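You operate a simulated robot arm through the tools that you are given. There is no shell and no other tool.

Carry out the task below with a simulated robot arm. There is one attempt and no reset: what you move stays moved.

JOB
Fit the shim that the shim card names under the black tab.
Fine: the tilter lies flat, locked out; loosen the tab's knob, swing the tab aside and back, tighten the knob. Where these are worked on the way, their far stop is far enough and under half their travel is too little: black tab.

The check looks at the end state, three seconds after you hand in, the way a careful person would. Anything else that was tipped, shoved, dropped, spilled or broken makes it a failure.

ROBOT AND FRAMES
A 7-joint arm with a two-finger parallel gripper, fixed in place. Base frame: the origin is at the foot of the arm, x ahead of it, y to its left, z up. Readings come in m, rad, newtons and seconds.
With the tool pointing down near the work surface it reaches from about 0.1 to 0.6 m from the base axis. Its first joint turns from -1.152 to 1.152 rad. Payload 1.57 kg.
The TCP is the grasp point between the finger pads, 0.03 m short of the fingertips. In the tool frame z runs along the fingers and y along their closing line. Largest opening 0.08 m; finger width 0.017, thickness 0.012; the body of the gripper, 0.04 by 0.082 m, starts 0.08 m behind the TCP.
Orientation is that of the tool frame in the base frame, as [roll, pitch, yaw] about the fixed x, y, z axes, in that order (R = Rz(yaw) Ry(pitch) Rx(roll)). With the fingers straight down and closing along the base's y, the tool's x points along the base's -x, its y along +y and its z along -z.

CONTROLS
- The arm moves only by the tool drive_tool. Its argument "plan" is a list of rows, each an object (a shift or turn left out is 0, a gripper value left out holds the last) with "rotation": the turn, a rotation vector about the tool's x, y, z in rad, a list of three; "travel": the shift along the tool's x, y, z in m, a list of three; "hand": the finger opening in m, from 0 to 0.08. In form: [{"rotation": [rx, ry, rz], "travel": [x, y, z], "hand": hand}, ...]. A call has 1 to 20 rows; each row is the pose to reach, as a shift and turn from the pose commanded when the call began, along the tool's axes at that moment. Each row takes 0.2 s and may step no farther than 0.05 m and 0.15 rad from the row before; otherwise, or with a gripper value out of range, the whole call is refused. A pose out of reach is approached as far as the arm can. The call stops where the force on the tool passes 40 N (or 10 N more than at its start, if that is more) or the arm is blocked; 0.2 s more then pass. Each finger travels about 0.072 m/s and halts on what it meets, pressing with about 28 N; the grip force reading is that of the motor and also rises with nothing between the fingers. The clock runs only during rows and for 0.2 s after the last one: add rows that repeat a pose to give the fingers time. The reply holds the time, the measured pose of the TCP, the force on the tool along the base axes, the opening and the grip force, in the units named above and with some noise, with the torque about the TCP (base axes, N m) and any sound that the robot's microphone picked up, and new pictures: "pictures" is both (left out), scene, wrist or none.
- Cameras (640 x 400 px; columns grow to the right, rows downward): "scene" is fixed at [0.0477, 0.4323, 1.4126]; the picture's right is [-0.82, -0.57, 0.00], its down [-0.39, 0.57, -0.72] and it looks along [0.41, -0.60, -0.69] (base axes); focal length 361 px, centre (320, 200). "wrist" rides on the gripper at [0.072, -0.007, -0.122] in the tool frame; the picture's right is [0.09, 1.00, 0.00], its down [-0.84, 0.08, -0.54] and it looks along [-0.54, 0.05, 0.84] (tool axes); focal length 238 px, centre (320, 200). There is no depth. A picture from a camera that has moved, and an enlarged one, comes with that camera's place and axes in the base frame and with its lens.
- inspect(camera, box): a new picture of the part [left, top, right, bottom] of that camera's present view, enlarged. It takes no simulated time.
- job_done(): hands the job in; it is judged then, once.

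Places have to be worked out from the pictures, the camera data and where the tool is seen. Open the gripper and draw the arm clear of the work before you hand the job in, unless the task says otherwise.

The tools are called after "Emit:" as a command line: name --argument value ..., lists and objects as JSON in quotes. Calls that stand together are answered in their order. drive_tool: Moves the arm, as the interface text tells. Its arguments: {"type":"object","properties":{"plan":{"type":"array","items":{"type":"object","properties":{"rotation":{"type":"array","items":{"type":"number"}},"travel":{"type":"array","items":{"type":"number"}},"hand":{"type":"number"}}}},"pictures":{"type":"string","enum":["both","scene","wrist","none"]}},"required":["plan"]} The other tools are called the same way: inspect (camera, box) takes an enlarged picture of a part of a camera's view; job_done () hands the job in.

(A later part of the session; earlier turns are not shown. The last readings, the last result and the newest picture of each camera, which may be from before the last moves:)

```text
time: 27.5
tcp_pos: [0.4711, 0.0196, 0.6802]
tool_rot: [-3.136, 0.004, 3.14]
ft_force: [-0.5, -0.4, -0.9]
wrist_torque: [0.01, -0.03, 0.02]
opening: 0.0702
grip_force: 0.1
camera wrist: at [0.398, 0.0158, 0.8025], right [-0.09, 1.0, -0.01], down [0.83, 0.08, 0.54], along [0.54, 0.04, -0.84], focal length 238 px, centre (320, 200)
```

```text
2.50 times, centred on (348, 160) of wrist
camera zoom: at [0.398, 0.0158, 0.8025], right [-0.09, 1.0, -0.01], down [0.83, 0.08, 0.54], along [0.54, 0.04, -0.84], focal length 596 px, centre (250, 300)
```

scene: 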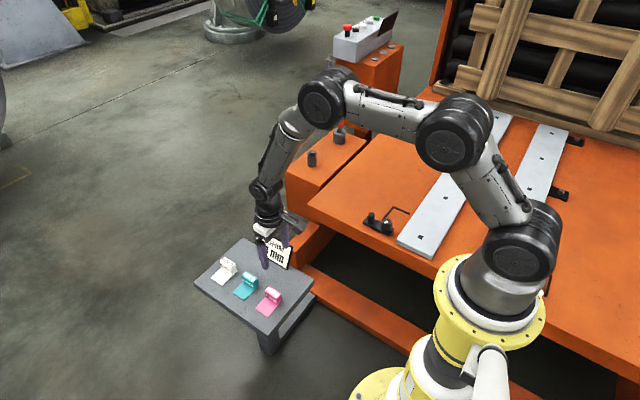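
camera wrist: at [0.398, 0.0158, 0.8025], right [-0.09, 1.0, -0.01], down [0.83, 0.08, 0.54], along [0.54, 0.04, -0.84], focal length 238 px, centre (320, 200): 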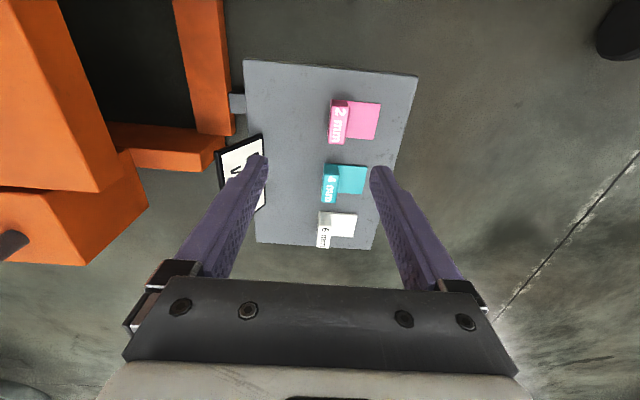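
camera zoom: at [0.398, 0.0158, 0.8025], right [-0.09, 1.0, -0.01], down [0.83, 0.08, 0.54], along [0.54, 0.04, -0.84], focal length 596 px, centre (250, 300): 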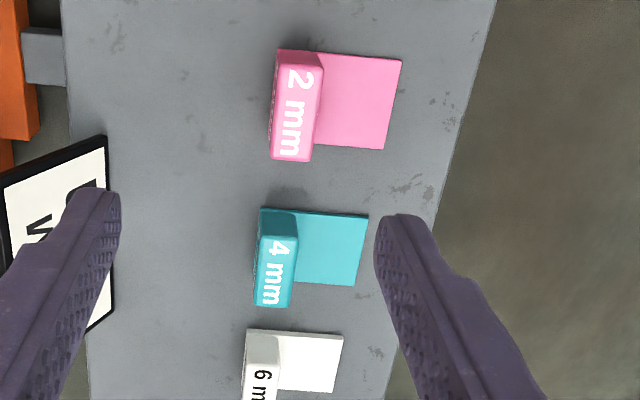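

The teal 4 mm shim's handle top is at about (0.562, 0.042, 0.517), aligned roughly with the axes: handle on -y, plate on +y. I'll straighten the small tilt and move above it.

Emit:
drive_tool --plan '[{"travel": [-0.023, 0.0056, 0.022], "rotation": [-0.0056, 0.004, 0.001], "hand": 0.05}, {"travel": [-0.0455, 0.0112, 0.045], "rotation": [-0.0056, 0.004, 0.001]}, {"travel": [-0.068, 0.0168, 0.068], "rotation": [-0.0056, 0.004, 0.001]}, {"travel": [-0.0909, 0.0224, 0.09], "rotation": [-0.0056, 0.004, 0.001]}, {"travel": [-0.0909, 0.0224, 0.09], "rotation": [-0.0056, 0.004, 0.001]}]'

Emit:
inspect --camera "wrist" --box '[240, 90, 400, 190]'

```text
time: 28.7
tcp_pos: [0.5619, 0.0423, 0.5899]
tool_rot: [3.14, 0.0, 3.141]
ft_force: [0.4, 0.5, 0.3]
wrist_torque: [0.0, 0.0, 0.0]
opening: 0.0499
grip_force: 0.0
camera wrist: at [0.4896, 0.0371, 0.7116], right [-0.09, 1.0, 0.0], down [0.84, 0.08, 0.54], along [0.54, 0.05, -0.84], focal length 238 px, centre (320, 200)
```

scene: 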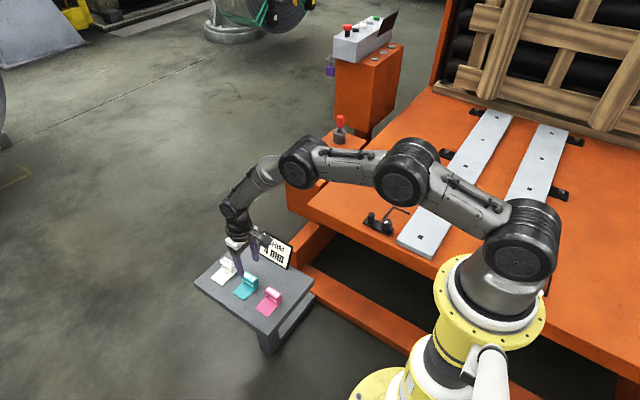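
wrist: 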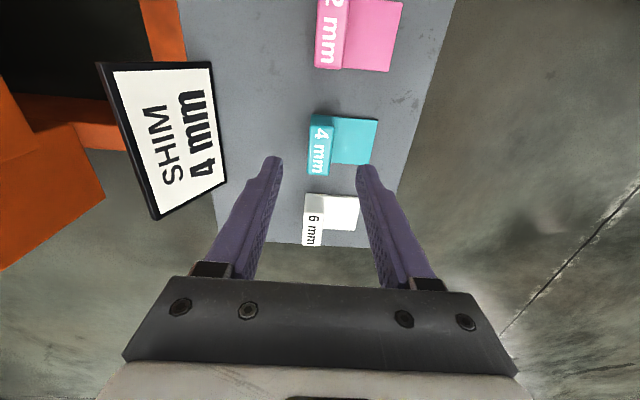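

```text
4.00 times, centred on (320, 140) of wrist
camera zoom: at [0.4896, 0.0371, 0.7116], right [-0.09, 1.0, 0.0], down [0.84, 0.08, 0.54], along [0.54, 0.05, -0.84], focal length 953 px, centre (320, 440)
```

zoom: 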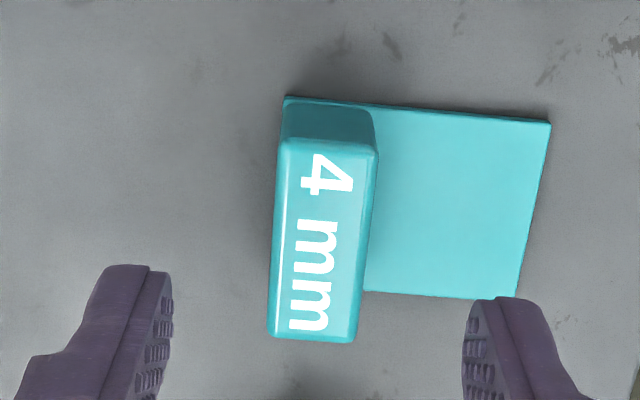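

Triangulated: handle spans x 0.545–0.590, y 0.0335–0.054, top z 0.512, table top z 0.473. I'll descend to TCP z ≈ 0.5215 and grip the handle across its thickness.

Emit:
drive_tool --plan '[{"travel": [-0.0056, 0.0016, 0.02]}, {"travel": [-0.0056, 0.0016, 0.045]}, {"travel": [-0.0056, 0.0016, 0.06]}, {"travel": [-0.0056, 0.0016, 0.0684]}, {"travel": [-0.0056, 0.0016, 0.0684]}]' --pictures "wrist"

Emit:
inspect --camera "wrist" --box '[240, 90, 400, 210]'

```text
time: 29.9
tcp_pos: [0.5669, 0.0441, 0.5205]
tool_rot: [-3.141, 0.0, 3.14]
ft_force: [-0.6, -0.2, 0.7]
wrist_torque: [-0.01, -0.02, 0.05]
opening: 0.0501
grip_force: 0.0
camera wrist: at [0.4948, 0.0386, 0.6435], right [-0.09, 1.0, 0.0], down [0.84, 0.08, 0.54], along [0.54, 0.05, -0.84], focal length 238 px, centre (320, 200)
```

wrist: 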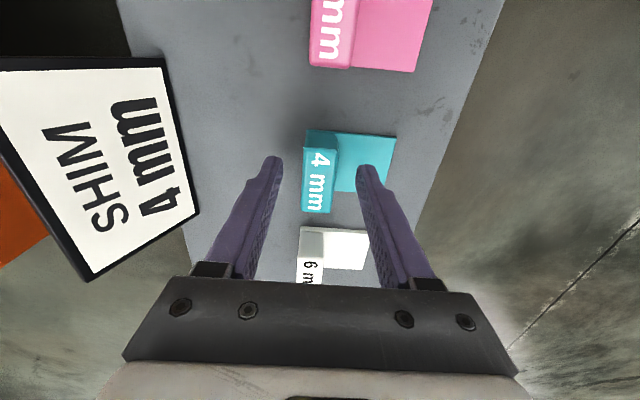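

```text
3.33 times, centred on (320, 150) of wrist
camera zoom: at [0.4948, 0.0386, 0.6435], right [-0.09, 1.0, 0.0], down [0.84, 0.08, 0.54], along [0.54, 0.05, -0.84], focal length 794 px, centre (320, 367)
```

zoom: 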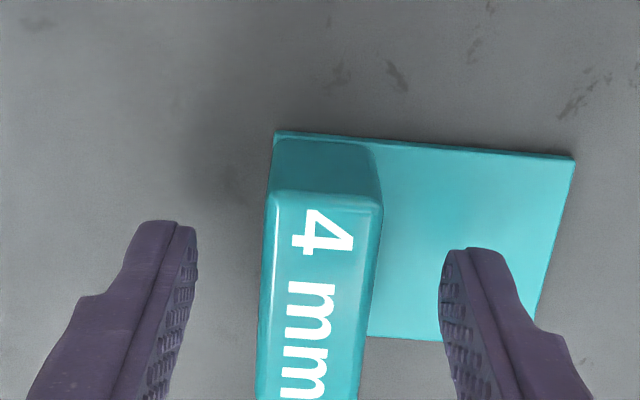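

The handle sits between the fingers, tips clear of the plate. I'll close the grip.

Emit:
drive_tool --plan '[{"hand": 0.02}, {"hand": 0.017}, {"hand": 0.017}, {"hand": 0.017}, {"hand": 0.017}]' --pictures "wrist"

```text
time: 31.1
tcp_pos: [0.5673, 0.0435, 0.5207]
tool_rot: [3.141, 0.002, 3.141]
ft_force: [-0.7, -0.1, -0.4]
wrist_torque: [0.04, 0.0, 0.0]
opening: 0.0211
grip_force: 27.5
camera wrist: at [0.4946, 0.0386, 0.6435], right [-0.09, 1.0, 0.0], down [0.84, 0.08, 0.54], along [0.54, 0.05, -0.84], focal length 238 px, centre (320, 200)
```

wrist: 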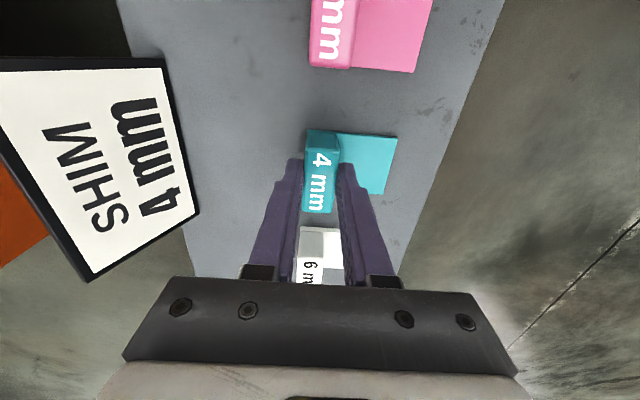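

Gripped at 21 mm. I'll lift straight up.

Emit:
drive_tool --plan '[{"travel": [0, 0, -0.02]}, {"travel": [0, 0, -0.06]}, {"travel": [0, 0, -0.1]}, {"travel": [0, 0, -0.12]}, {"travel": [0, 0, -0.12]}]' --pictures "both"

Emit:
inspect --camera "wrist" --box '[240, 90, 440, 215]'

```text
time: 32.3
tcp_pos: [0.5673, 0.0438, 0.6404]
tool_rot: [-3.141, -0.001, 3.14]
ft_force: [-0.2, -0.2, 0.2]
wrist_torque: [0.02, 0.02, 0.02]
opening: 0.0211
grip_force: 28.0
camera wrist: at [0.4948, 0.0387, 0.764], right [-0.09, 1.0, 0.0], down [0.84, 0.08, 0.54], along [0.54, 0.05, -0.84], focal length 238 px, centre (320, 200)
```

scene: 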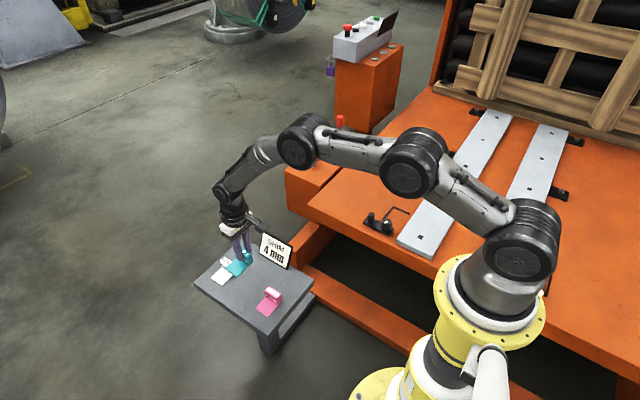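
wrist: 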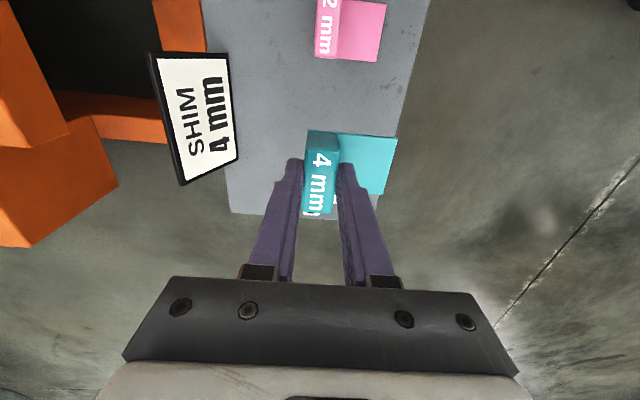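

```text
3.20 times, centred on (340, 152) of wrist
camera zoom: at [0.4948, 0.0387, 0.764], right [-0.09, 1.0, 0.0], down [0.84, 0.08, 0.54], along [0.54, 0.05, -0.84], focal length 763 px, centre (256, 352)
```

zoom: 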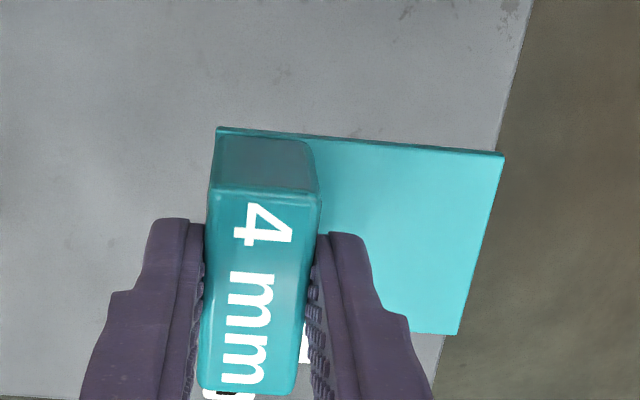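

The shim is held squarely, and the other shims are undisturbed. I'll carry it to above the fence pocket, keeping the same orientation.

Emit:
drive_tool --plan '[{"travel": [0.0154, -0.0365, 0]}, {"travel": [0.0307, -0.0729, 0]}, {"travel": [0.0461, -0.1094, 0]}, {"travel": [0.0614, -0.1458, 0]}, {"travel": [0.0768, -0.1823, 0]}, {"travel": [0.0921, -0.2187, 0]}, {"travel": [0.1075, -0.2552, 0]}, {"travel": [0.1228, -0.2916, 0]}, {"travel": [0.1382, -0.3281, 0]}, {"travel": [0.1535, -0.3645, 0]}, {"travel": [0.1689, -0.401, 0.005]}, {"travel": [0.1842, -0.4374, 0.01]}, {"travel": [0.1996, -0.4739, 0.015]}, {"travel": [0.2149, -0.5103, 0.02]}, {"travel": [0.2303, -0.5468, 0.025]}, {"travel": [0.2303, -0.5468, 0.025]}]'

Emit:
inspect --camera "wrist" --box '[210, 80, 450, 230]'

```text
time: 35.7
tcp_pos: [0.3354, -0.5039, 0.6165]
tool_rot: [3.14, 0.0, 3.139]
ft_force: [-0.6, -0.1, -1.2]
wrist_torque: [0.02, 0.0, 0.01]
opening: 0.0212
grip_force: 28.0
camera wrist: at [0.2634, -0.5078, 0.7389], right [-0.09, 1.0, 0.0], down [0.84, 0.08, 0.54], along [0.54, 0.05, -0.84], focal length 238 px, centre (320, 200)
```

scene: 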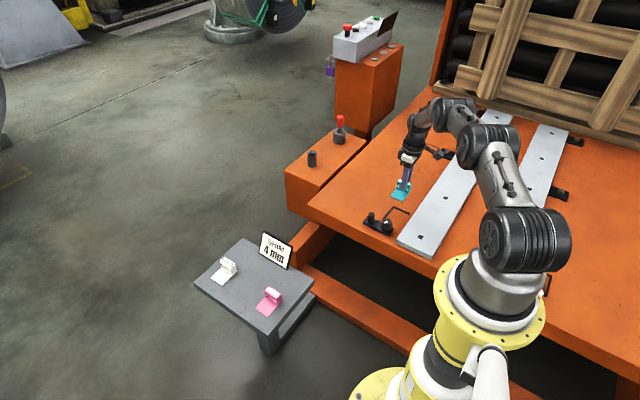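
wrist: 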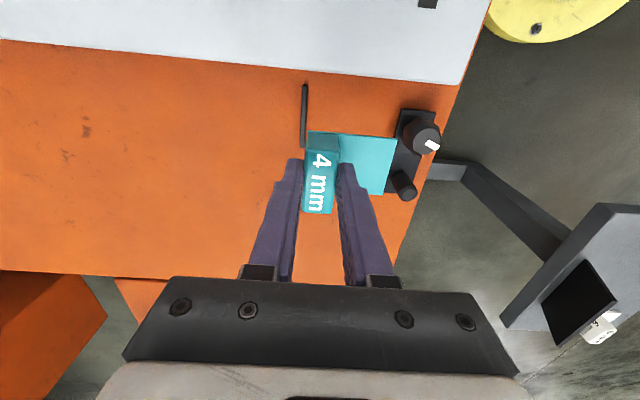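

```text
2.67 times, centred on (330, 155) of wrist
camera zoom: at [0.2634, -0.5078, 0.7389], right [-0.09, 1.0, 0.0], down [0.84, 0.08, 0.54], along [0.54, 0.05, -0.84], focal length 636 px, centre (293, 320)
```

zoom: 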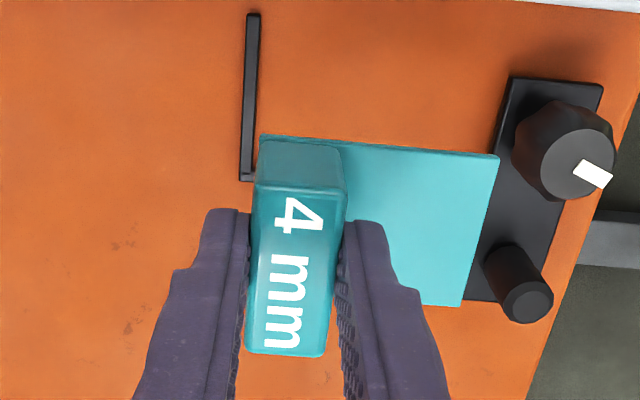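

Over the pocket: the fence's inner edges compute to x ≈ 0.362 and y ≈ -0.516. I'll lower to just above the surface with about 2.5 mm gap to both fence legs.

Emit:
drive_tool --plan '[{"travel": [-0.0021, 0.0009, 0.03]}, {"travel": [-0.0021, 0.0009, 0.06]}, {"travel": [-0.0021, 0.0009, 0.085]}, {"travel": [-0.0021, 0.0009, 0.1]}, {"travel": [-0.0021, 0.0009, 0.1]}]'

Emit:
inspect --camera "wrist" --box '[210, 80, 450, 230]'

Emit:
inspect --camera "scene" --box '[364, 170, 444, 240]'

```text
time: 36.9
tcp_pos: [0.3361, -0.4964, 0.5182]
tool_rot: [3.142, 0.001, 3.139]
ft_force: [0.3, 0.1, 0.0]
wrist_torque: [0.02, 0.01, -0.03]
opening: 0.0211
grip_force: 27.9
out of reach, approached as far as the arm can: row 4, 5
camera wrist: at [0.2628, -0.5036, 0.6403], right [-0.09, 1.0, 0.0], down [0.84, 0.08, 0.54], along [0.54, 0.05, -0.84], focal length 238 px, centre (320, 200)
```

scene: 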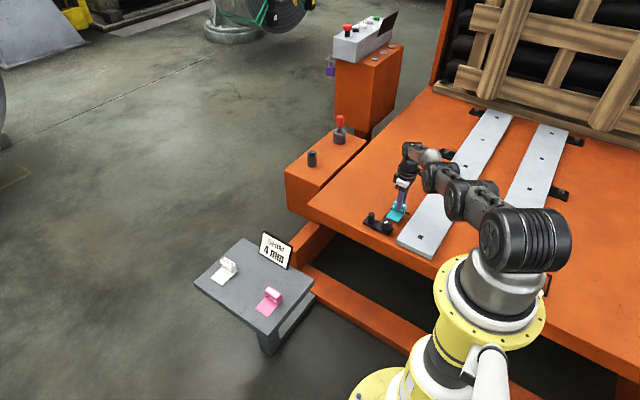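
wrist: 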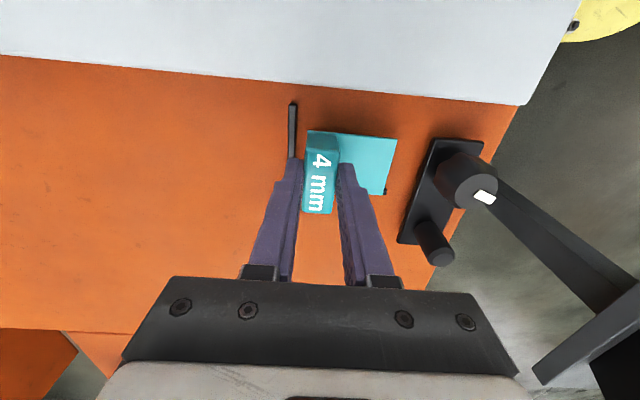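

```text
2.67 times, centred on (330, 155) of wrist
camera zoom: at [0.2628, -0.5036, 0.6403], right [-0.09, 1.0, 0.0], down [0.84, 0.08, 0.54], along [0.54, 0.05, -0.84], focal length 636 px, centre (293, 320)
```

zoom: 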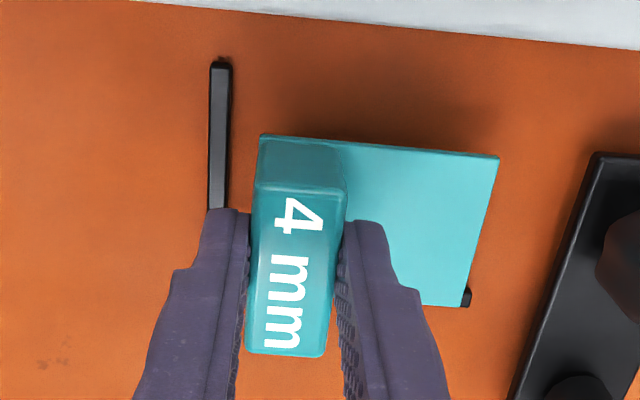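

```text
5.71 times, centred on (404, 205) of scene
camera zoom: at [0.0477, 0.4323, 1.4126], right [-0.82, -0.57, 0.0], down [-0.39, 0.57, -0.72], along [0.41, -0.6, -0.69], focal length 2063 px, centre (-160, 171)
```

zoom: 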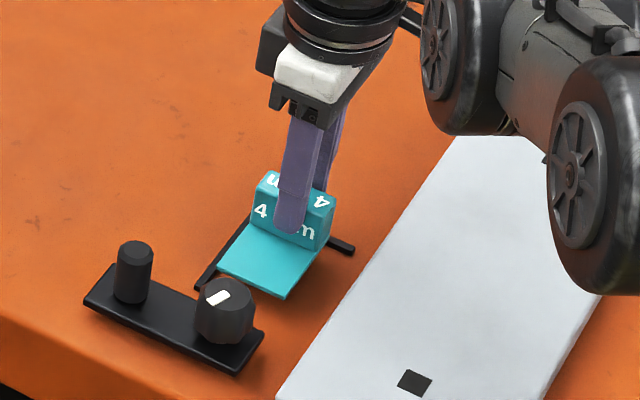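

The arm's radial reach stops about 8 mm short of the fence corner with the tool vertical. I'll set the shim down here, inside the pocket, then regrip with the tool tilted outward about the closing axis to gain reach and slide it home.

Emit:
drive_tool --plan '[{"travel": [0.0021, 0.0064, 0]}, {"travel": [0.0021, 0.0064, 0.005]}, {"travel": [0.0021, 0.0064, 0.008]}, {"travel": [0.0021, 0.0064, 0.01]}, {"travel": [0.0021, 0.0064, 0.01]}]' --pictures "wrist"

Emit:
inspect --camera "wrist" --box '[210, 80, 450, 230]'

Emit:
inspect --camera "scene" --box '[364, 170, 444, 240]'

```text
time: 38.1
tcp_pos: [0.3333, -0.4921, 0.5088]
tool_rot: [-3.14, -0.001, 3.139]
ft_force: [-1.0, 0.2, -0.6]
wrist_torque: [0.0, 0.0, 0.02]
opening: 0.0211
grip_force: 28.0
out of reach, approached as far as the arm can: row 1
camera wrist: at [0.261, -0.4972, 0.6304], right [-0.09, 1.0, 0.0], down [0.84, 0.08, 0.54], along [0.54, 0.05, -0.84], focal length 238 px, centre (320, 200)
```

wrist: 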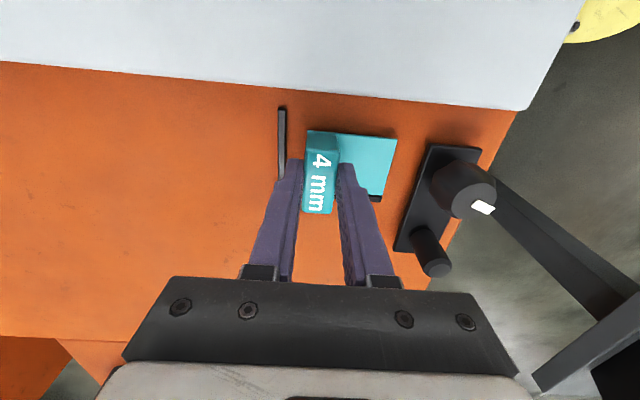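

```text
2.67 times, centred on (330, 155) of wrist
camera zoom: at [0.261, -0.4972, 0.6304], right [-0.09, 1.0, 0.0], down [0.84, 0.08, 0.54], along [0.54, 0.05, -0.84], focal length 636 px, centre (293, 320)
```

zoom: 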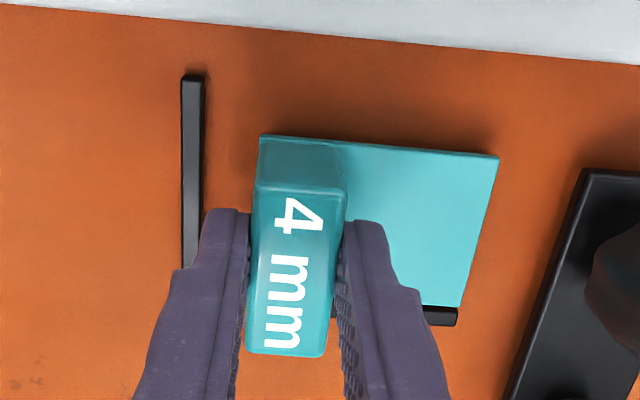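

```text
5.71 times, centred on (404, 205) of scene
camera zoom: at [0.0477, 0.4323, 1.4126], right [-0.82, -0.57, 0.0], down [-0.39, 0.57, -0.72], along [0.41, -0.6, -0.69], focal length 2063 px, centre (-160, 171)
```

zoom: 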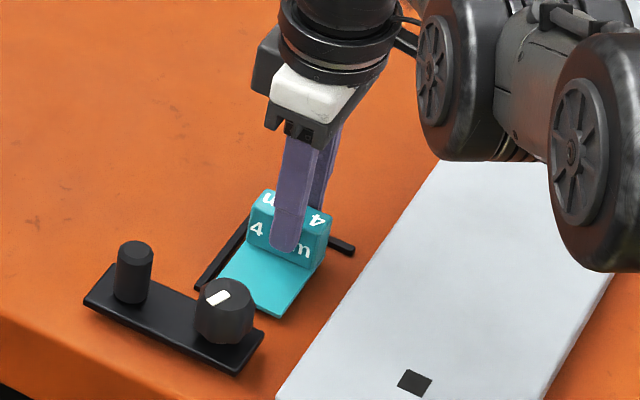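

Still no contact. I'll descend in small steps to find the surface.

Emit:
drive_tool --plan '[{"travel": [0, 0, 0.001]}, {"travel": [0, 0, 0.002]}, {"travel": [0, 0, 0.003]}, {"travel": [0, 0, 0.003]}]' --pictures "none"

```text
time: 39.1
tcp_pos: [0.3337, -0.493, 0.5046]
tool_rot: [3.141, -0.001, 3.14]
ft_force: [0.5, -0.1, -0.3]
wrist_torque: [0.0, -0.01, 0.01]
opening: 0.0209
grip_force: 28.0
```

Emit:
drive_tool --plan '[{"travel": [0, 0, 0.001]}, {"travel": [0, 0, 0.002]}, {"travel": [0, 0, 0.003]}, {"travel": [0, 0, 0.003]}]' --pictures "wrist"

Emit:
inspect --camera "scene" --box '[364, 170, 444, 240]'

```text
time: 40.1
tcp_pos: [0.3323, -0.4902, 0.5018]
tool_rot: [3.141, 0.0, 3.139]
ft_force: [-0.8, -0.7, 0.7]
wrist_torque: [-0.03, 0.02, -0.05]
opening: 0.0213
grip_force: 27.5
camera wrist: at [0.2604, -0.4963, 0.6251], right [-0.09, 1.0, 0.0], down [0.84, 0.08, 0.54], along [0.54, 0.05, -0.84], focal length 238 px, centre (320, 200)
```

wrist: 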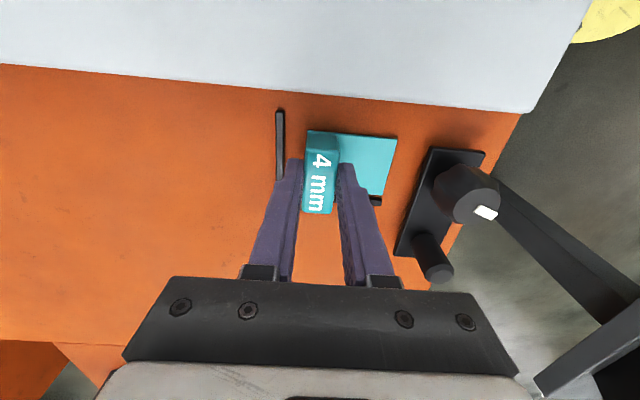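

```text
5.71 times, centred on (404, 205) of scene
camera zoom: at [0.0477, 0.4323, 1.4126], right [-0.82, -0.57, 0.0], down [-0.39, 0.57, -0.72], along [0.41, -0.6, -0.69], focal length 2063 px, centre (-160, 171)
```

zoom: 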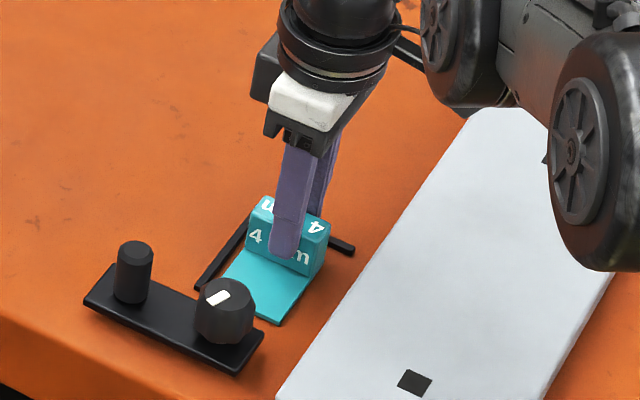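

No contact yet. I'll continue down, easing slightly inward to stay within reach.

Emit:
drive_tool --plan '[{"travel": [0.0005, 0.001, 0.001]}, {"travel": [0.001, 0.002, 0.002]}, {"travel": [0.001, 0.002, 0.003]}, {"travel": [0.001, 0.002, 0.004]}, {"travel": [0.001, 0.002, 0.004]}]' --pictures "wrist"

Emit:
inspect --camera "scene" --box '[374, 180, 434, 230]'

Emit:
inspect --camera "wrist" --box '[250, 90, 410, 220]'

```text
time: 41.3
tcp_pos: [0.3335, -0.4915, 0.5011]
tool_rot: [-3.136, 0.004, 3.138]
ft_force: [-3.6, 4.4, 23.1]
wrist_torque: [0.27, 0.27, 0.05]
opening: 0.0212
grip_force: 27.5
camera wrist: at [0.2604, -0.4959, 0.6234], right [-0.09, 1.0, -0.01], down [0.83, 0.08, 0.54], along [0.54, 0.04, -0.84], focal length 238 px, centre (320, 200)
```

wrist: 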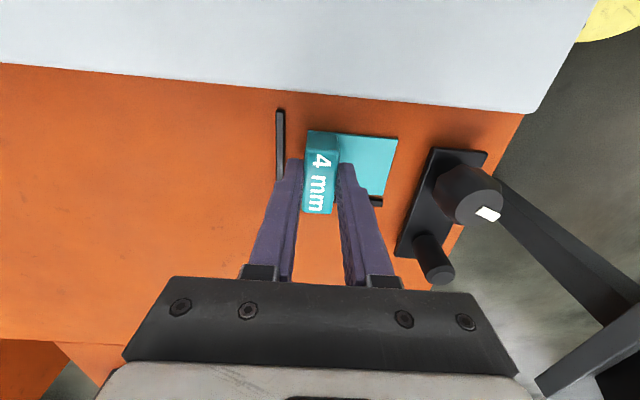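

```text
8.00 times, centred on (404, 205) of scene
camera zoom: at [0.0474, 0.4327, 1.4125], right [-0.82, -0.57, 0.0], down [-0.39, 0.57, -0.72], along [0.41, -0.6, -0.69], focal length 2888 px, centre (-352, 160)
```

zoom: 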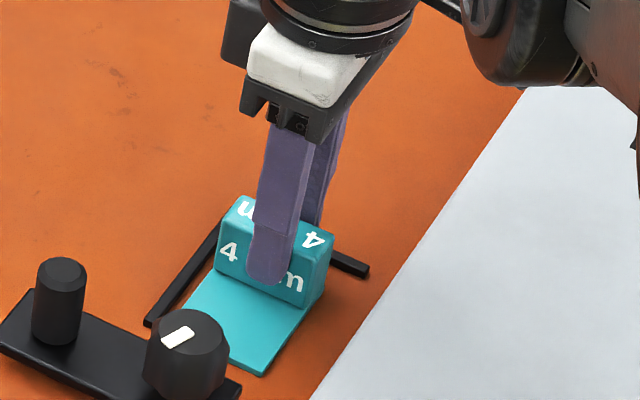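

```text
3.08 times, centred on (330, 155) of wrist
camera zoom: at [0.2604, -0.4959, 0.6234], right [-0.09, 1.0, -0.01], down [0.83, 0.08, 0.54], along [0.54, 0.04, -0.84], focal length 733 px, centre (289, 338)
```

zoom: 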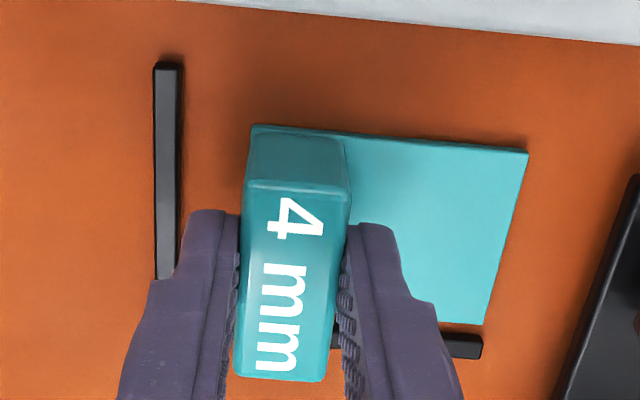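

Contact: the shim is flat on the surface (23 N, TCP z 0.501). I'll open the fingers and tilt the tool about its closing axis by 0.25 rad to gain outward reach.

Emit:
drive_tool --plan '[{"travel": [0, 0, -0.002], "hand": 0.038}, {"travel": [0, 0, -0.002], "hand": 0.038}, {"travel": [0.002, 0, -0.002], "rotation": [0, -0.1, 0], "hand": 0.038}, {"travel": [0.004, 0, -0.002], "rotation": [0, -0.2, 0], "hand": 0.038}, {"travel": [0.004, 0, -0.002], "rotation": [0, -0.25, 0], "hand": 0.038}, {"travel": [0.004, 0, -0.002], "rotation": [0, -0.25, 0], "hand": 0.038}]'

Emit:
inspect --camera "scene" --box '[374, 180, 434, 230]'

Emit:
inspect --camera "wrist" --box '[210, 60, 450, 220]'

```text
time: 42.7
tcp_pos: [0.3283, -0.4905, 0.5008]
tool_rot: [3.141, 0.25, 3.139]
ft_force: [0.4, 0.6, -0.4]
wrist_torque: [-0.02, -0.02, 0.02]
opening: 0.038
grip_force: 0.1
camera wrist: at [0.2278, -0.4954, 0.6012], right [-0.09, 1.0, -0.02], down [0.68, 0.08, 0.73], along [0.73, 0.05, -0.68], focal length 238 px, centre (320, 200)
```

scene: 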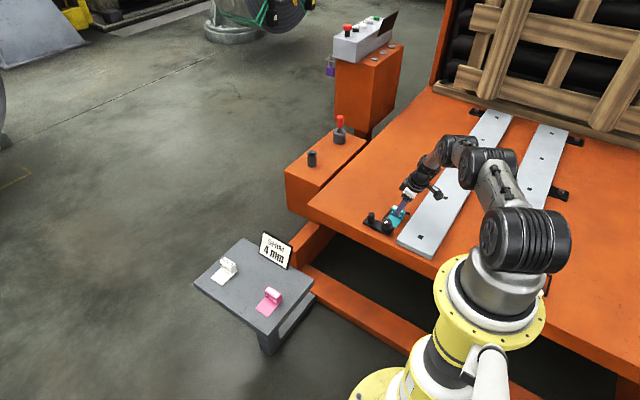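
wrist: 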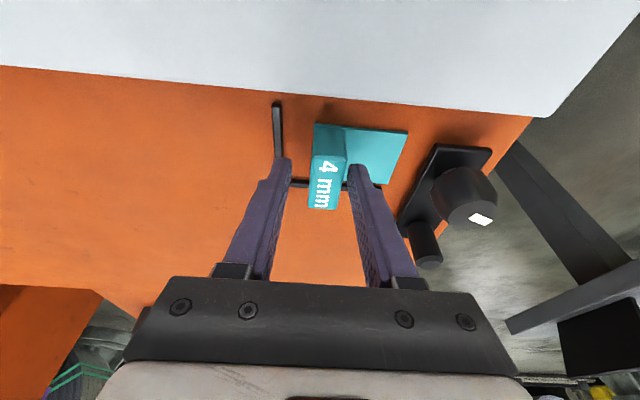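

```text
8.00 times, centred on (404, 205) of scene
camera zoom: at [0.0477, 0.4323, 1.4126], right [-0.82, -0.57, 0.0], down [-0.39, 0.57, -0.72], along [0.41, -0.6, -0.69], focal length 2888 px, centre (-352, 160)
```

zoom: 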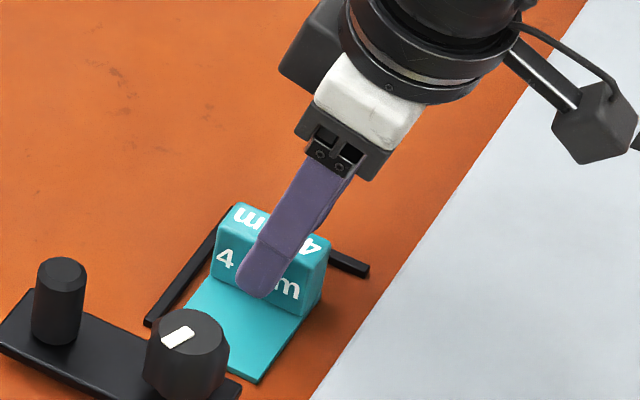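

```text
2.50 times, centred on (330, 140) of wrist
camera zoom: at [0.2278, -0.4954, 0.6012], right [-0.09, 1.0, -0.02], down [0.68, 0.08, 0.73], along [0.73, 0.05, -0.68], focal length 596 px, centre (295, 350)
```

zoom: 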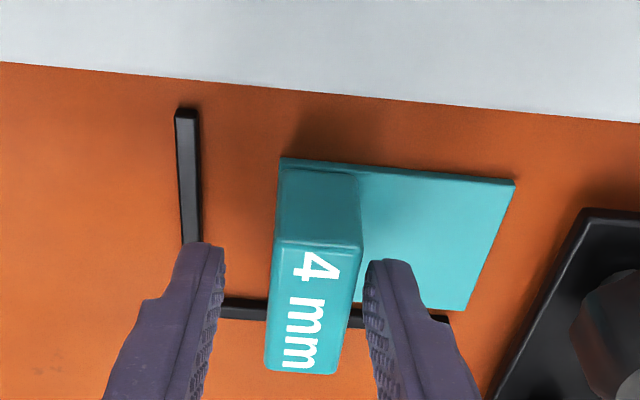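

After release the handle sits about 6 mm toward +y of the gripper centre; from the picture the shim spans x ≈ 0.308–0.353, y ≈ -0.495…-0.432. Closing will recentre it toward the fence, so I'll close now and check.

Emit:
drive_tool --plan '[{"hand": 0.03}, {"hand": 0.022}, {"hand": 0.017}, {"hand": 0.017}, {"hand": 0.017}]' --pictures "wrist"

Emit:
inspect --camera "wrist" --box '[210, 60, 450, 220]'

```text
time: 43.9
tcp_pos: [0.3271, -0.4897, 0.4996]
tool_rot: [-3.141, 0.248, 3.14]
ft_force: [-0.1, 0.2, -0.2]
wrist_torque: [0.0, 0.01, 0.04]
opening: 0.0208
grip_force: 27.8
camera wrist: at [0.2279, -0.4954, 0.6012], right [-0.09, 1.0, -0.02], down [0.68, 0.08, 0.73], along [0.73, 0.05, -0.68], focal length 238 px, centre (320, 200)
```

wrist: 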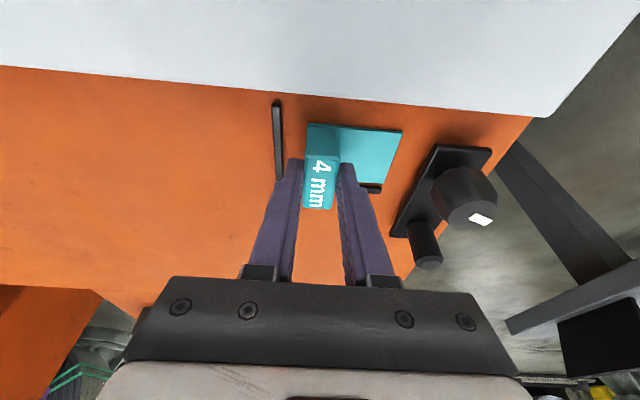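

```text
2.50 times, centred on (330, 140) of wrist
camera zoom: at [0.2279, -0.4954, 0.6012], right [-0.09, 1.0, -0.02], down [0.68, 0.08, 0.73], along [0.73, 0.05, -0.68], focal length 596 px, centre (295, 350)
```

zoom: 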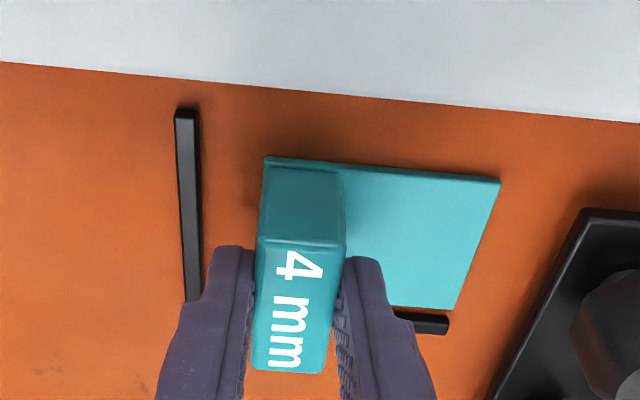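

Shim is regripped with its outer face at y ≈ -0.4995. With the tilted tool I'll lift 1.5 mm, move 14 mm toward the -y fence leg and 3 mm toward the +x leg, and check.

Emit:
drive_tool --plan '[{"travel": [-0.0004, 0, -0.0015]}, {"travel": [-0.0015, -0.005, -0.0011]}, {"travel": [-0.0025, -0.01, -0.0009]}, {"travel": [-0.0033, -0.014, -0.0007]}, {"travel": [-0.0033, -0.014, -0.0007]}]' --pictures "wrist"

Emit:
inspect --camera "wrist" --box '[210, 60, 450, 220]'

Emit:
inspect --camera "scene" --box '[374, 180, 434, 230]'

```text
time: 45.1
tcp_pos: [0.3303, -0.5043, 0.5012]
tool_rot: [3.14, 0.247, 3.139]
ft_force: [0.5, 0.0, -0.6]
wrist_torque: [0.0, -0.02, -0.01]
opening: 0.0209
grip_force: 28.2
camera wrist: at [0.2305, -0.5094, 0.6025], right [-0.09, 1.0, -0.02], down [0.68, 0.08, 0.73], along [0.73, 0.05, -0.68], focal length 238 px, centre (320, 200)
```

wrist: 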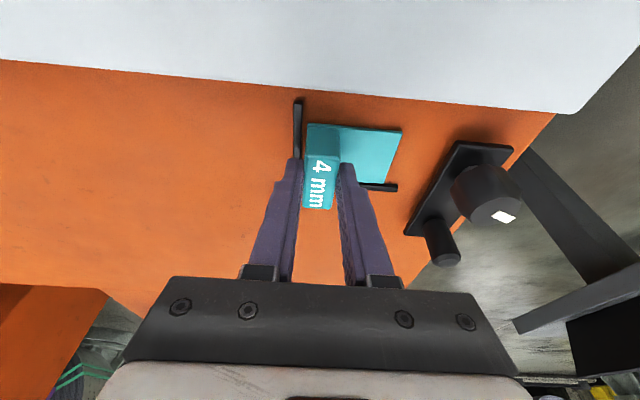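

```text
2.50 times, centred on (330, 140) of wrist
camera zoom: at [0.2305, -0.5094, 0.6025], right [-0.09, 1.0, -0.02], down [0.68, 0.08, 0.73], along [0.73, 0.05, -0.68], focal length 596 px, centre (295, 350)
```

zoom: 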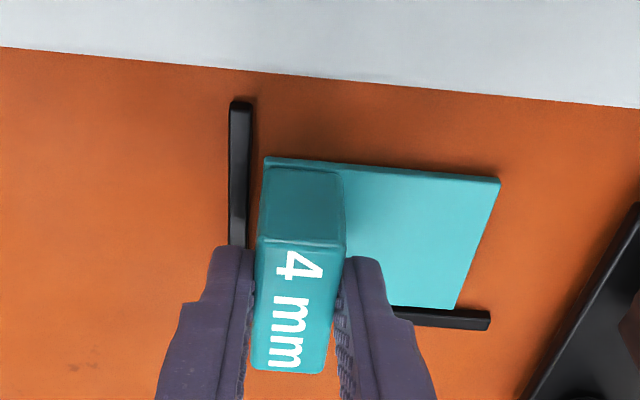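

```text
8.00 times, centred on (404, 205) of scene
camera zoom: at [0.0477, 0.4323, 1.4126], right [-0.82, -0.57, 0.0], down [-0.39, 0.57, -0.72], along [0.41, -0.6, -0.69], focal length 2888 px, centre (-352, 160)
```

zoom: 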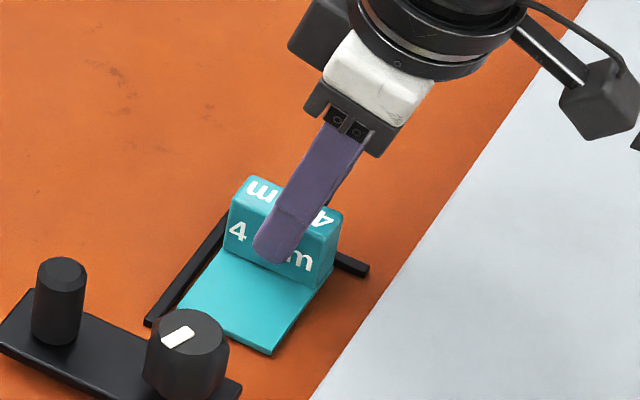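

Nearly seated. I'll zoom in on the gaps to both fence legs.

Emit:
inspect --camera "scene" --box '[388, 195, 424, 225]'

Emit:
inspect --camera "wrist" --box '[290, 90, 410, 200]'

```text
13.33 times, centred on (406, 210) of scene
camera zoom: at [0.0477, 0.4323, 1.4126], right [-0.82, -0.57, 0.0], down [-0.39, 0.57, -0.72], along [0.41, -0.6, -0.69], focal length 4813 px, centre (-827, 67)
```

zoom: 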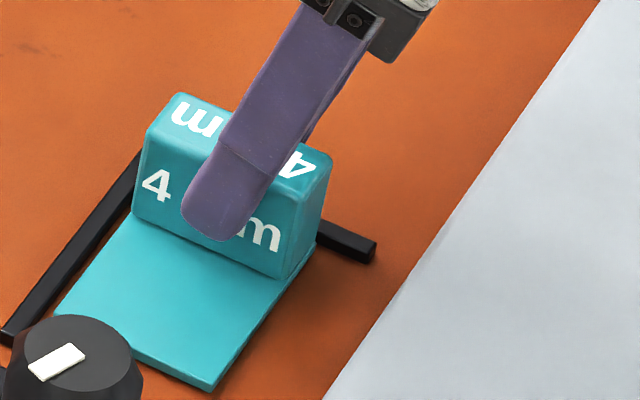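

```text
3.64 times, centred on (350, 145) of wrist
camera zoom: at [0.2305, -0.5094, 0.6025], right [-0.09, 1.0, -0.02], down [0.68, 0.08, 0.73], along [0.73, 0.05, -0.68], focal length 867 px, centre (211, 400)
```

zoom: 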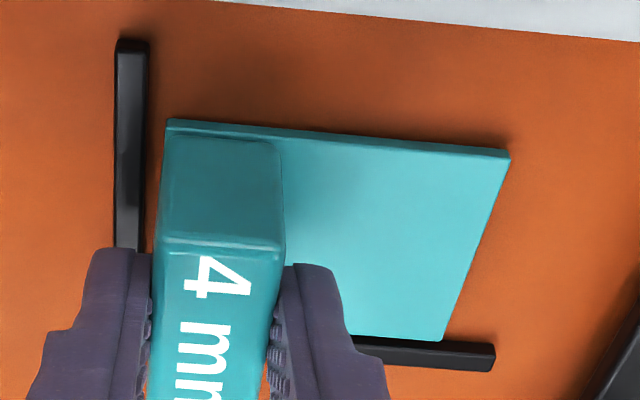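

There's still a small gap on both sides. I'll slide gently +x in 1 mm steps, watching for contact force.

Emit:
drive_tool --plan '[{"travel": [-0.00097, 0, 0.00025]}, {"travel": [-0.00194, 0, 0.0005]}, {"travel": [-0.0029, 0, 0.00075]}, {"travel": [-0.0029, 0, 0.00075]}]' --pictures "wrist"

Emit:
inspect --camera "scene" --box '[388, 195, 424, 225]'

Emit:
inspect --camera "wrist" --box '[290, 90, 410, 200]'

```text
time: 46.1
tcp_pos: [0.3341, -0.5051, 0.5013]
tool_rot: [3.142, 0.248, 3.14]
ft_force: [-3.5, -1.6, -0.3]
wrist_torque: [-0.07, 0.17, 0.06]
opening: 0.0209
grip_force: 28.1
camera wrist: at [0.2337, -0.5095, 0.6027], right [-0.09, 1.0, -0.02], down [0.68, 0.08, 0.73], along [0.73, 0.05, -0.68], focal length 238 px, centre (320, 200)
```

wrist: 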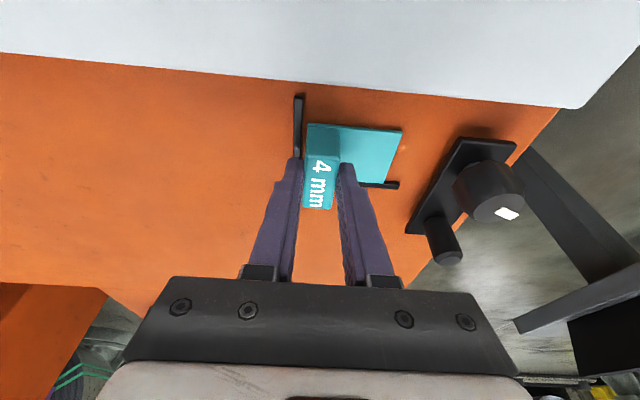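

```text
13.33 times, centred on (406, 210) of scene
camera zoom: at [0.0476, 0.4323, 1.4126], right [-0.82, -0.57, 0.0], down [-0.39, 0.57, -0.72], along [0.41, -0.6, -0.69], focal length 4813 px, centre (-827, 67)
```

zoom: 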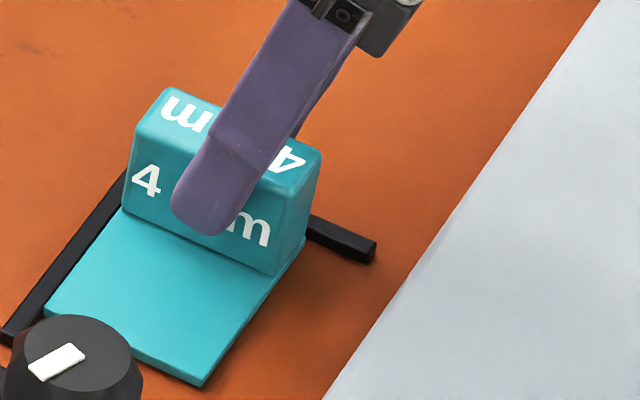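

```text
3.64 times, centred on (350, 145) of wrist
camera zoom: at [0.2337, -0.5095, 0.6027], right [-0.09, 1.0, -0.02], down [0.68, 0.08, 0.73], along [0.73, 0.05, -0.68], focal length 867 px, centre (211, 400)
```

zoom: 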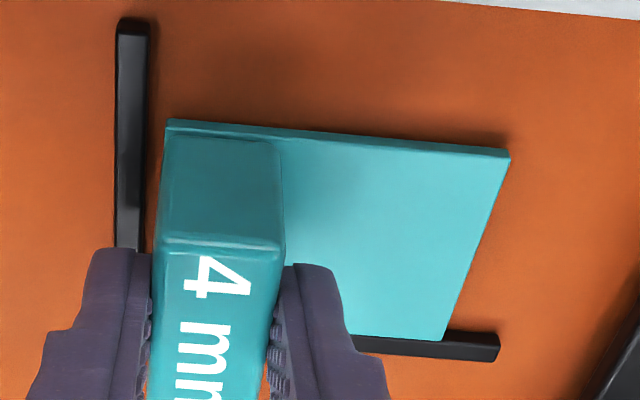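

Light contact (-3.5 N in x) shows the shim touching the +x leg. Now I'll slide toward -y in small steps.

Emit:
drive_tool --plan '[{"travel": [0.0004, -0.001, 0]}, {"travel": [0.0004, -0.002, 0]}, {"travel": [0.0004, -0.003, 0]}, {"travel": [0.0004, -0.003, 0]}]' --pictures "wrist"

Emit:
inspect --camera "wrist" --box '[290, 90, 410, 200]'

```text
time: 47.1
tcp_pos: [0.3344, -0.5076, 0.5019]
tool_rot: [-3.141, 0.25, 3.14]
ft_force: [-1.0, 0.4, -0.3]
wrist_torque: [0.03, 0.05, 0.05]
opening: 0.0208
grip_force: 28.0
camera wrist: at [0.2336, -0.5125, 0.6026], right [-0.09, 1.0, -0.02], down [0.68, 0.08, 0.73], along [0.73, 0.05, -0.68], focal length 238 px, centre (320, 200)
```

wrist: 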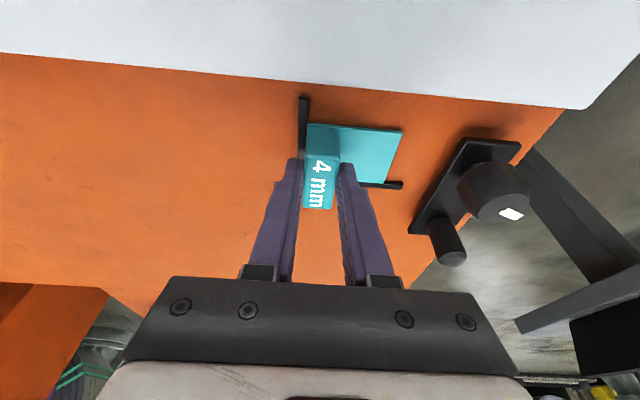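

```text
3.64 times, centred on (350, 145) of wrist
camera zoom: at [0.2336, -0.5125, 0.6026], right [-0.09, 1.0, -0.02], down [0.68, 0.08, 0.73], along [0.73, 0.05, -0.68], focal length 867 px, centre (211, 400)
```

zoom: 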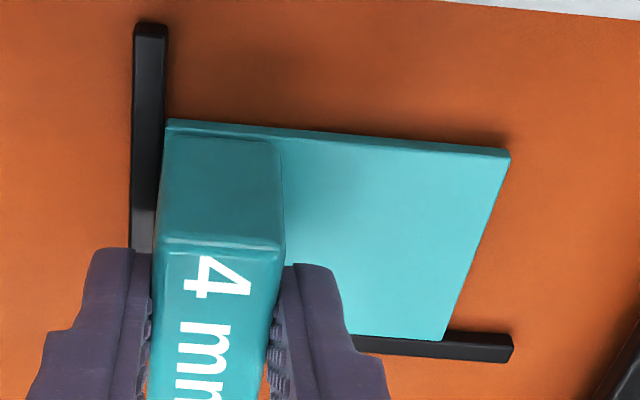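

Visually abutting the -y leg. I'll move up to 1 mm more for contact, then lower onto the surface.

Emit:
drive_tool --plan '[{"travel": [0, -0.0005, 0]}, {"travel": [0, -0.001, 0]}, {"travel": [-0.0002, -0.001, 0.0008]}, {"travel": [-0.0004, -0.001, 0.0016]}, {"travel": [-0.0004, -0.001, 0.0016]}]' --pictures "none"

```text
time: 48.3
tcp_pos: [0.3339, -0.5082, 0.4993]
tool_rot: [3.141, 0.25, 3.138]
ft_force: [-10.0, 5.6, 8.4]
wrist_torque: [0.14, 0.28, 0.1]
opening: 0.0213
grip_force: 28.1
```

The shim touches both legs and the surface. I'll relieve the side load slightly and open the fingers.

Emit:
drive_tool --plan '[{"travel": [0.0006, 0.0005, 0]}, {"travel": [0.0006, 0.0005, 0]}, {"travel": [0.0006, 0.0005, 0], "hand": 0.036}, {"travel": [0.0006, 0.0005, 0], "hand": 0.036}, {"travel": [0.0006, 0.0005, 0], "hand": 0.036}]' --pictures "wrist"

Emit:
inspect --camera "wrist" --box '[270, 90, 410, 210]'

Emit:
inspect --camera "scene" --box '[388, 195, 424, 225]'

```text
time: 49.5
tcp_pos: [0.3338, -0.5082, 0.4997]
tool_rot: [3.14, 0.251, 3.139]
ft_force: [-0.1, 0.1, -0.5]
wrist_torque: [-0.02, -0.02, -0.02]
opening: 0.0361
grip_force: 0.1
camera wrist: at [0.234, -0.5128, 0.601], right [-0.09, 1.0, -0.02], down [0.68, 0.08, 0.73], along [0.73, 0.05, -0.68], focal length 238 px, centre (320, 200)
```

wrist: 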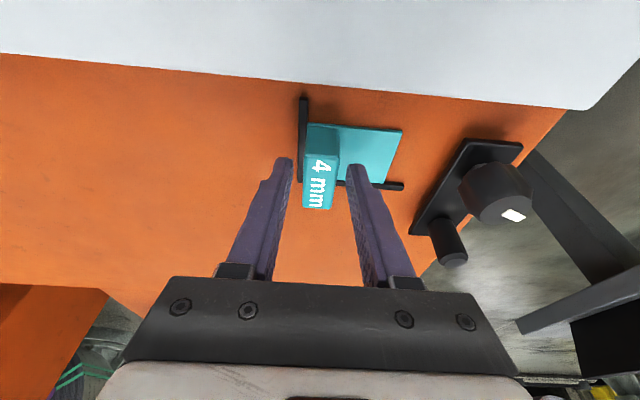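

```text
3.33 times, centred on (340, 150) of wrist
camera zoom: at [0.234, -0.5128, 0.601], right [-0.09, 1.0, -0.02], down [0.68, 0.08, 0.73], along [0.73, 0.05, -0.68], focal length 794 px, centre (253, 367)
```

zoom: 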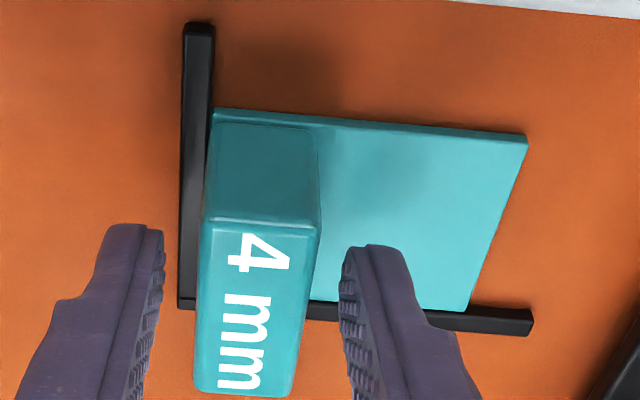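

```text
13.33 times, centred on (406, 210) of scene
camera zoom: at [0.0477, 0.4323, 1.4126], right [-0.82, -0.57, 0.0], down [-0.39, 0.57, -0.72], along [0.41, -0.6, -0.69], focal length 4813 px, centre (-827, 67)
```

zoom: 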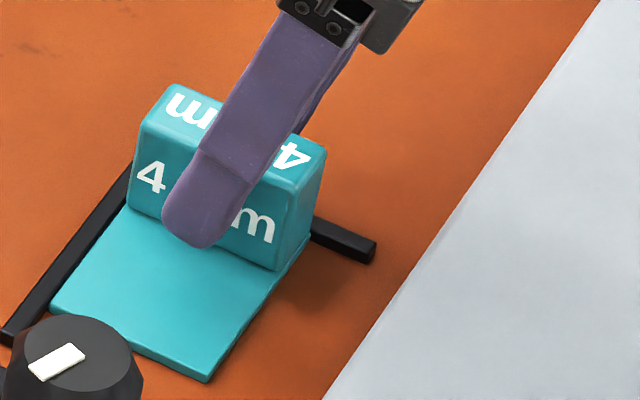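

The shim lies flush in the fence corner. I'll retreat straight up from it.

Emit:
drive_tool --plan '[{"travel": [-0.005, 0, -0.0194]}, {"travel": [-0.0124, 0, -0.0485]}, {"travel": [-0.0222, 0, -0.0872]}, {"travel": [-0.0222, 0, -0.0872], "rotation": [0, 0.12, 0]}, {"travel": [-0.0222, 0, -0.0872], "rotation": [0, 0.25, 0]}, {"travel": [-0.0222, 0, -0.0872], "rotation": [0, 0.25, 0]}]' --pictures "wrist"

Emit:
inspect --camera "wrist" --box '[250, 70, 490, 220]'

```text
time: 50.9
tcp_pos: [0.3336, -0.5083, 0.5889]
tool_rot: [3.141, -0.001, 3.14]
ft_force: [0.6, -0.6, -0.4]
wrist_torque: [0.02, 0.01, -0.02]
opening: 0.0363
grip_force: 0.1
camera wrist: at [0.2616, -0.5131, 0.7122], right [-0.09, 1.0, 0.0], down [0.84, 0.08, 0.54], along [0.54, 0.05, -0.84], focal length 238 px, centre (320, 200)
```

wrist: 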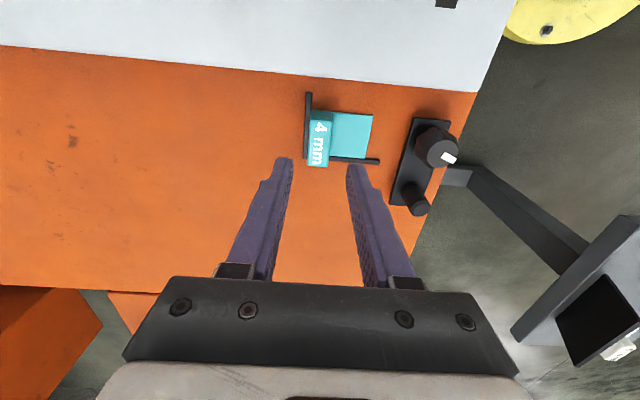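

```text
2.67 times, centred on (370, 145) of wrist
camera zoom: at [0.2616, -0.5131, 0.7122], right [-0.09, 1.0, 0.0], down [0.84, 0.08, 0.54], along [0.54, 0.05, -0.84], focal length 636 px, centre (187, 347)
```

zoom: 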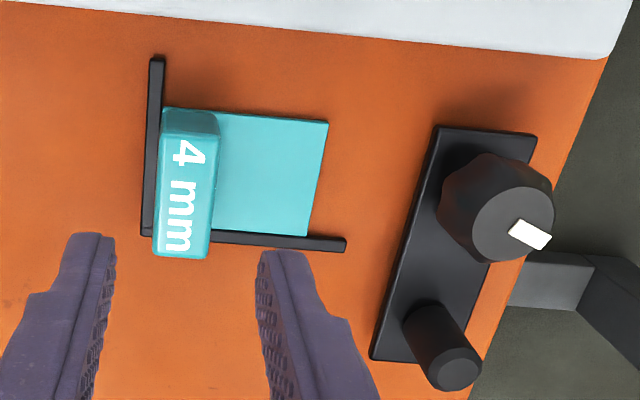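

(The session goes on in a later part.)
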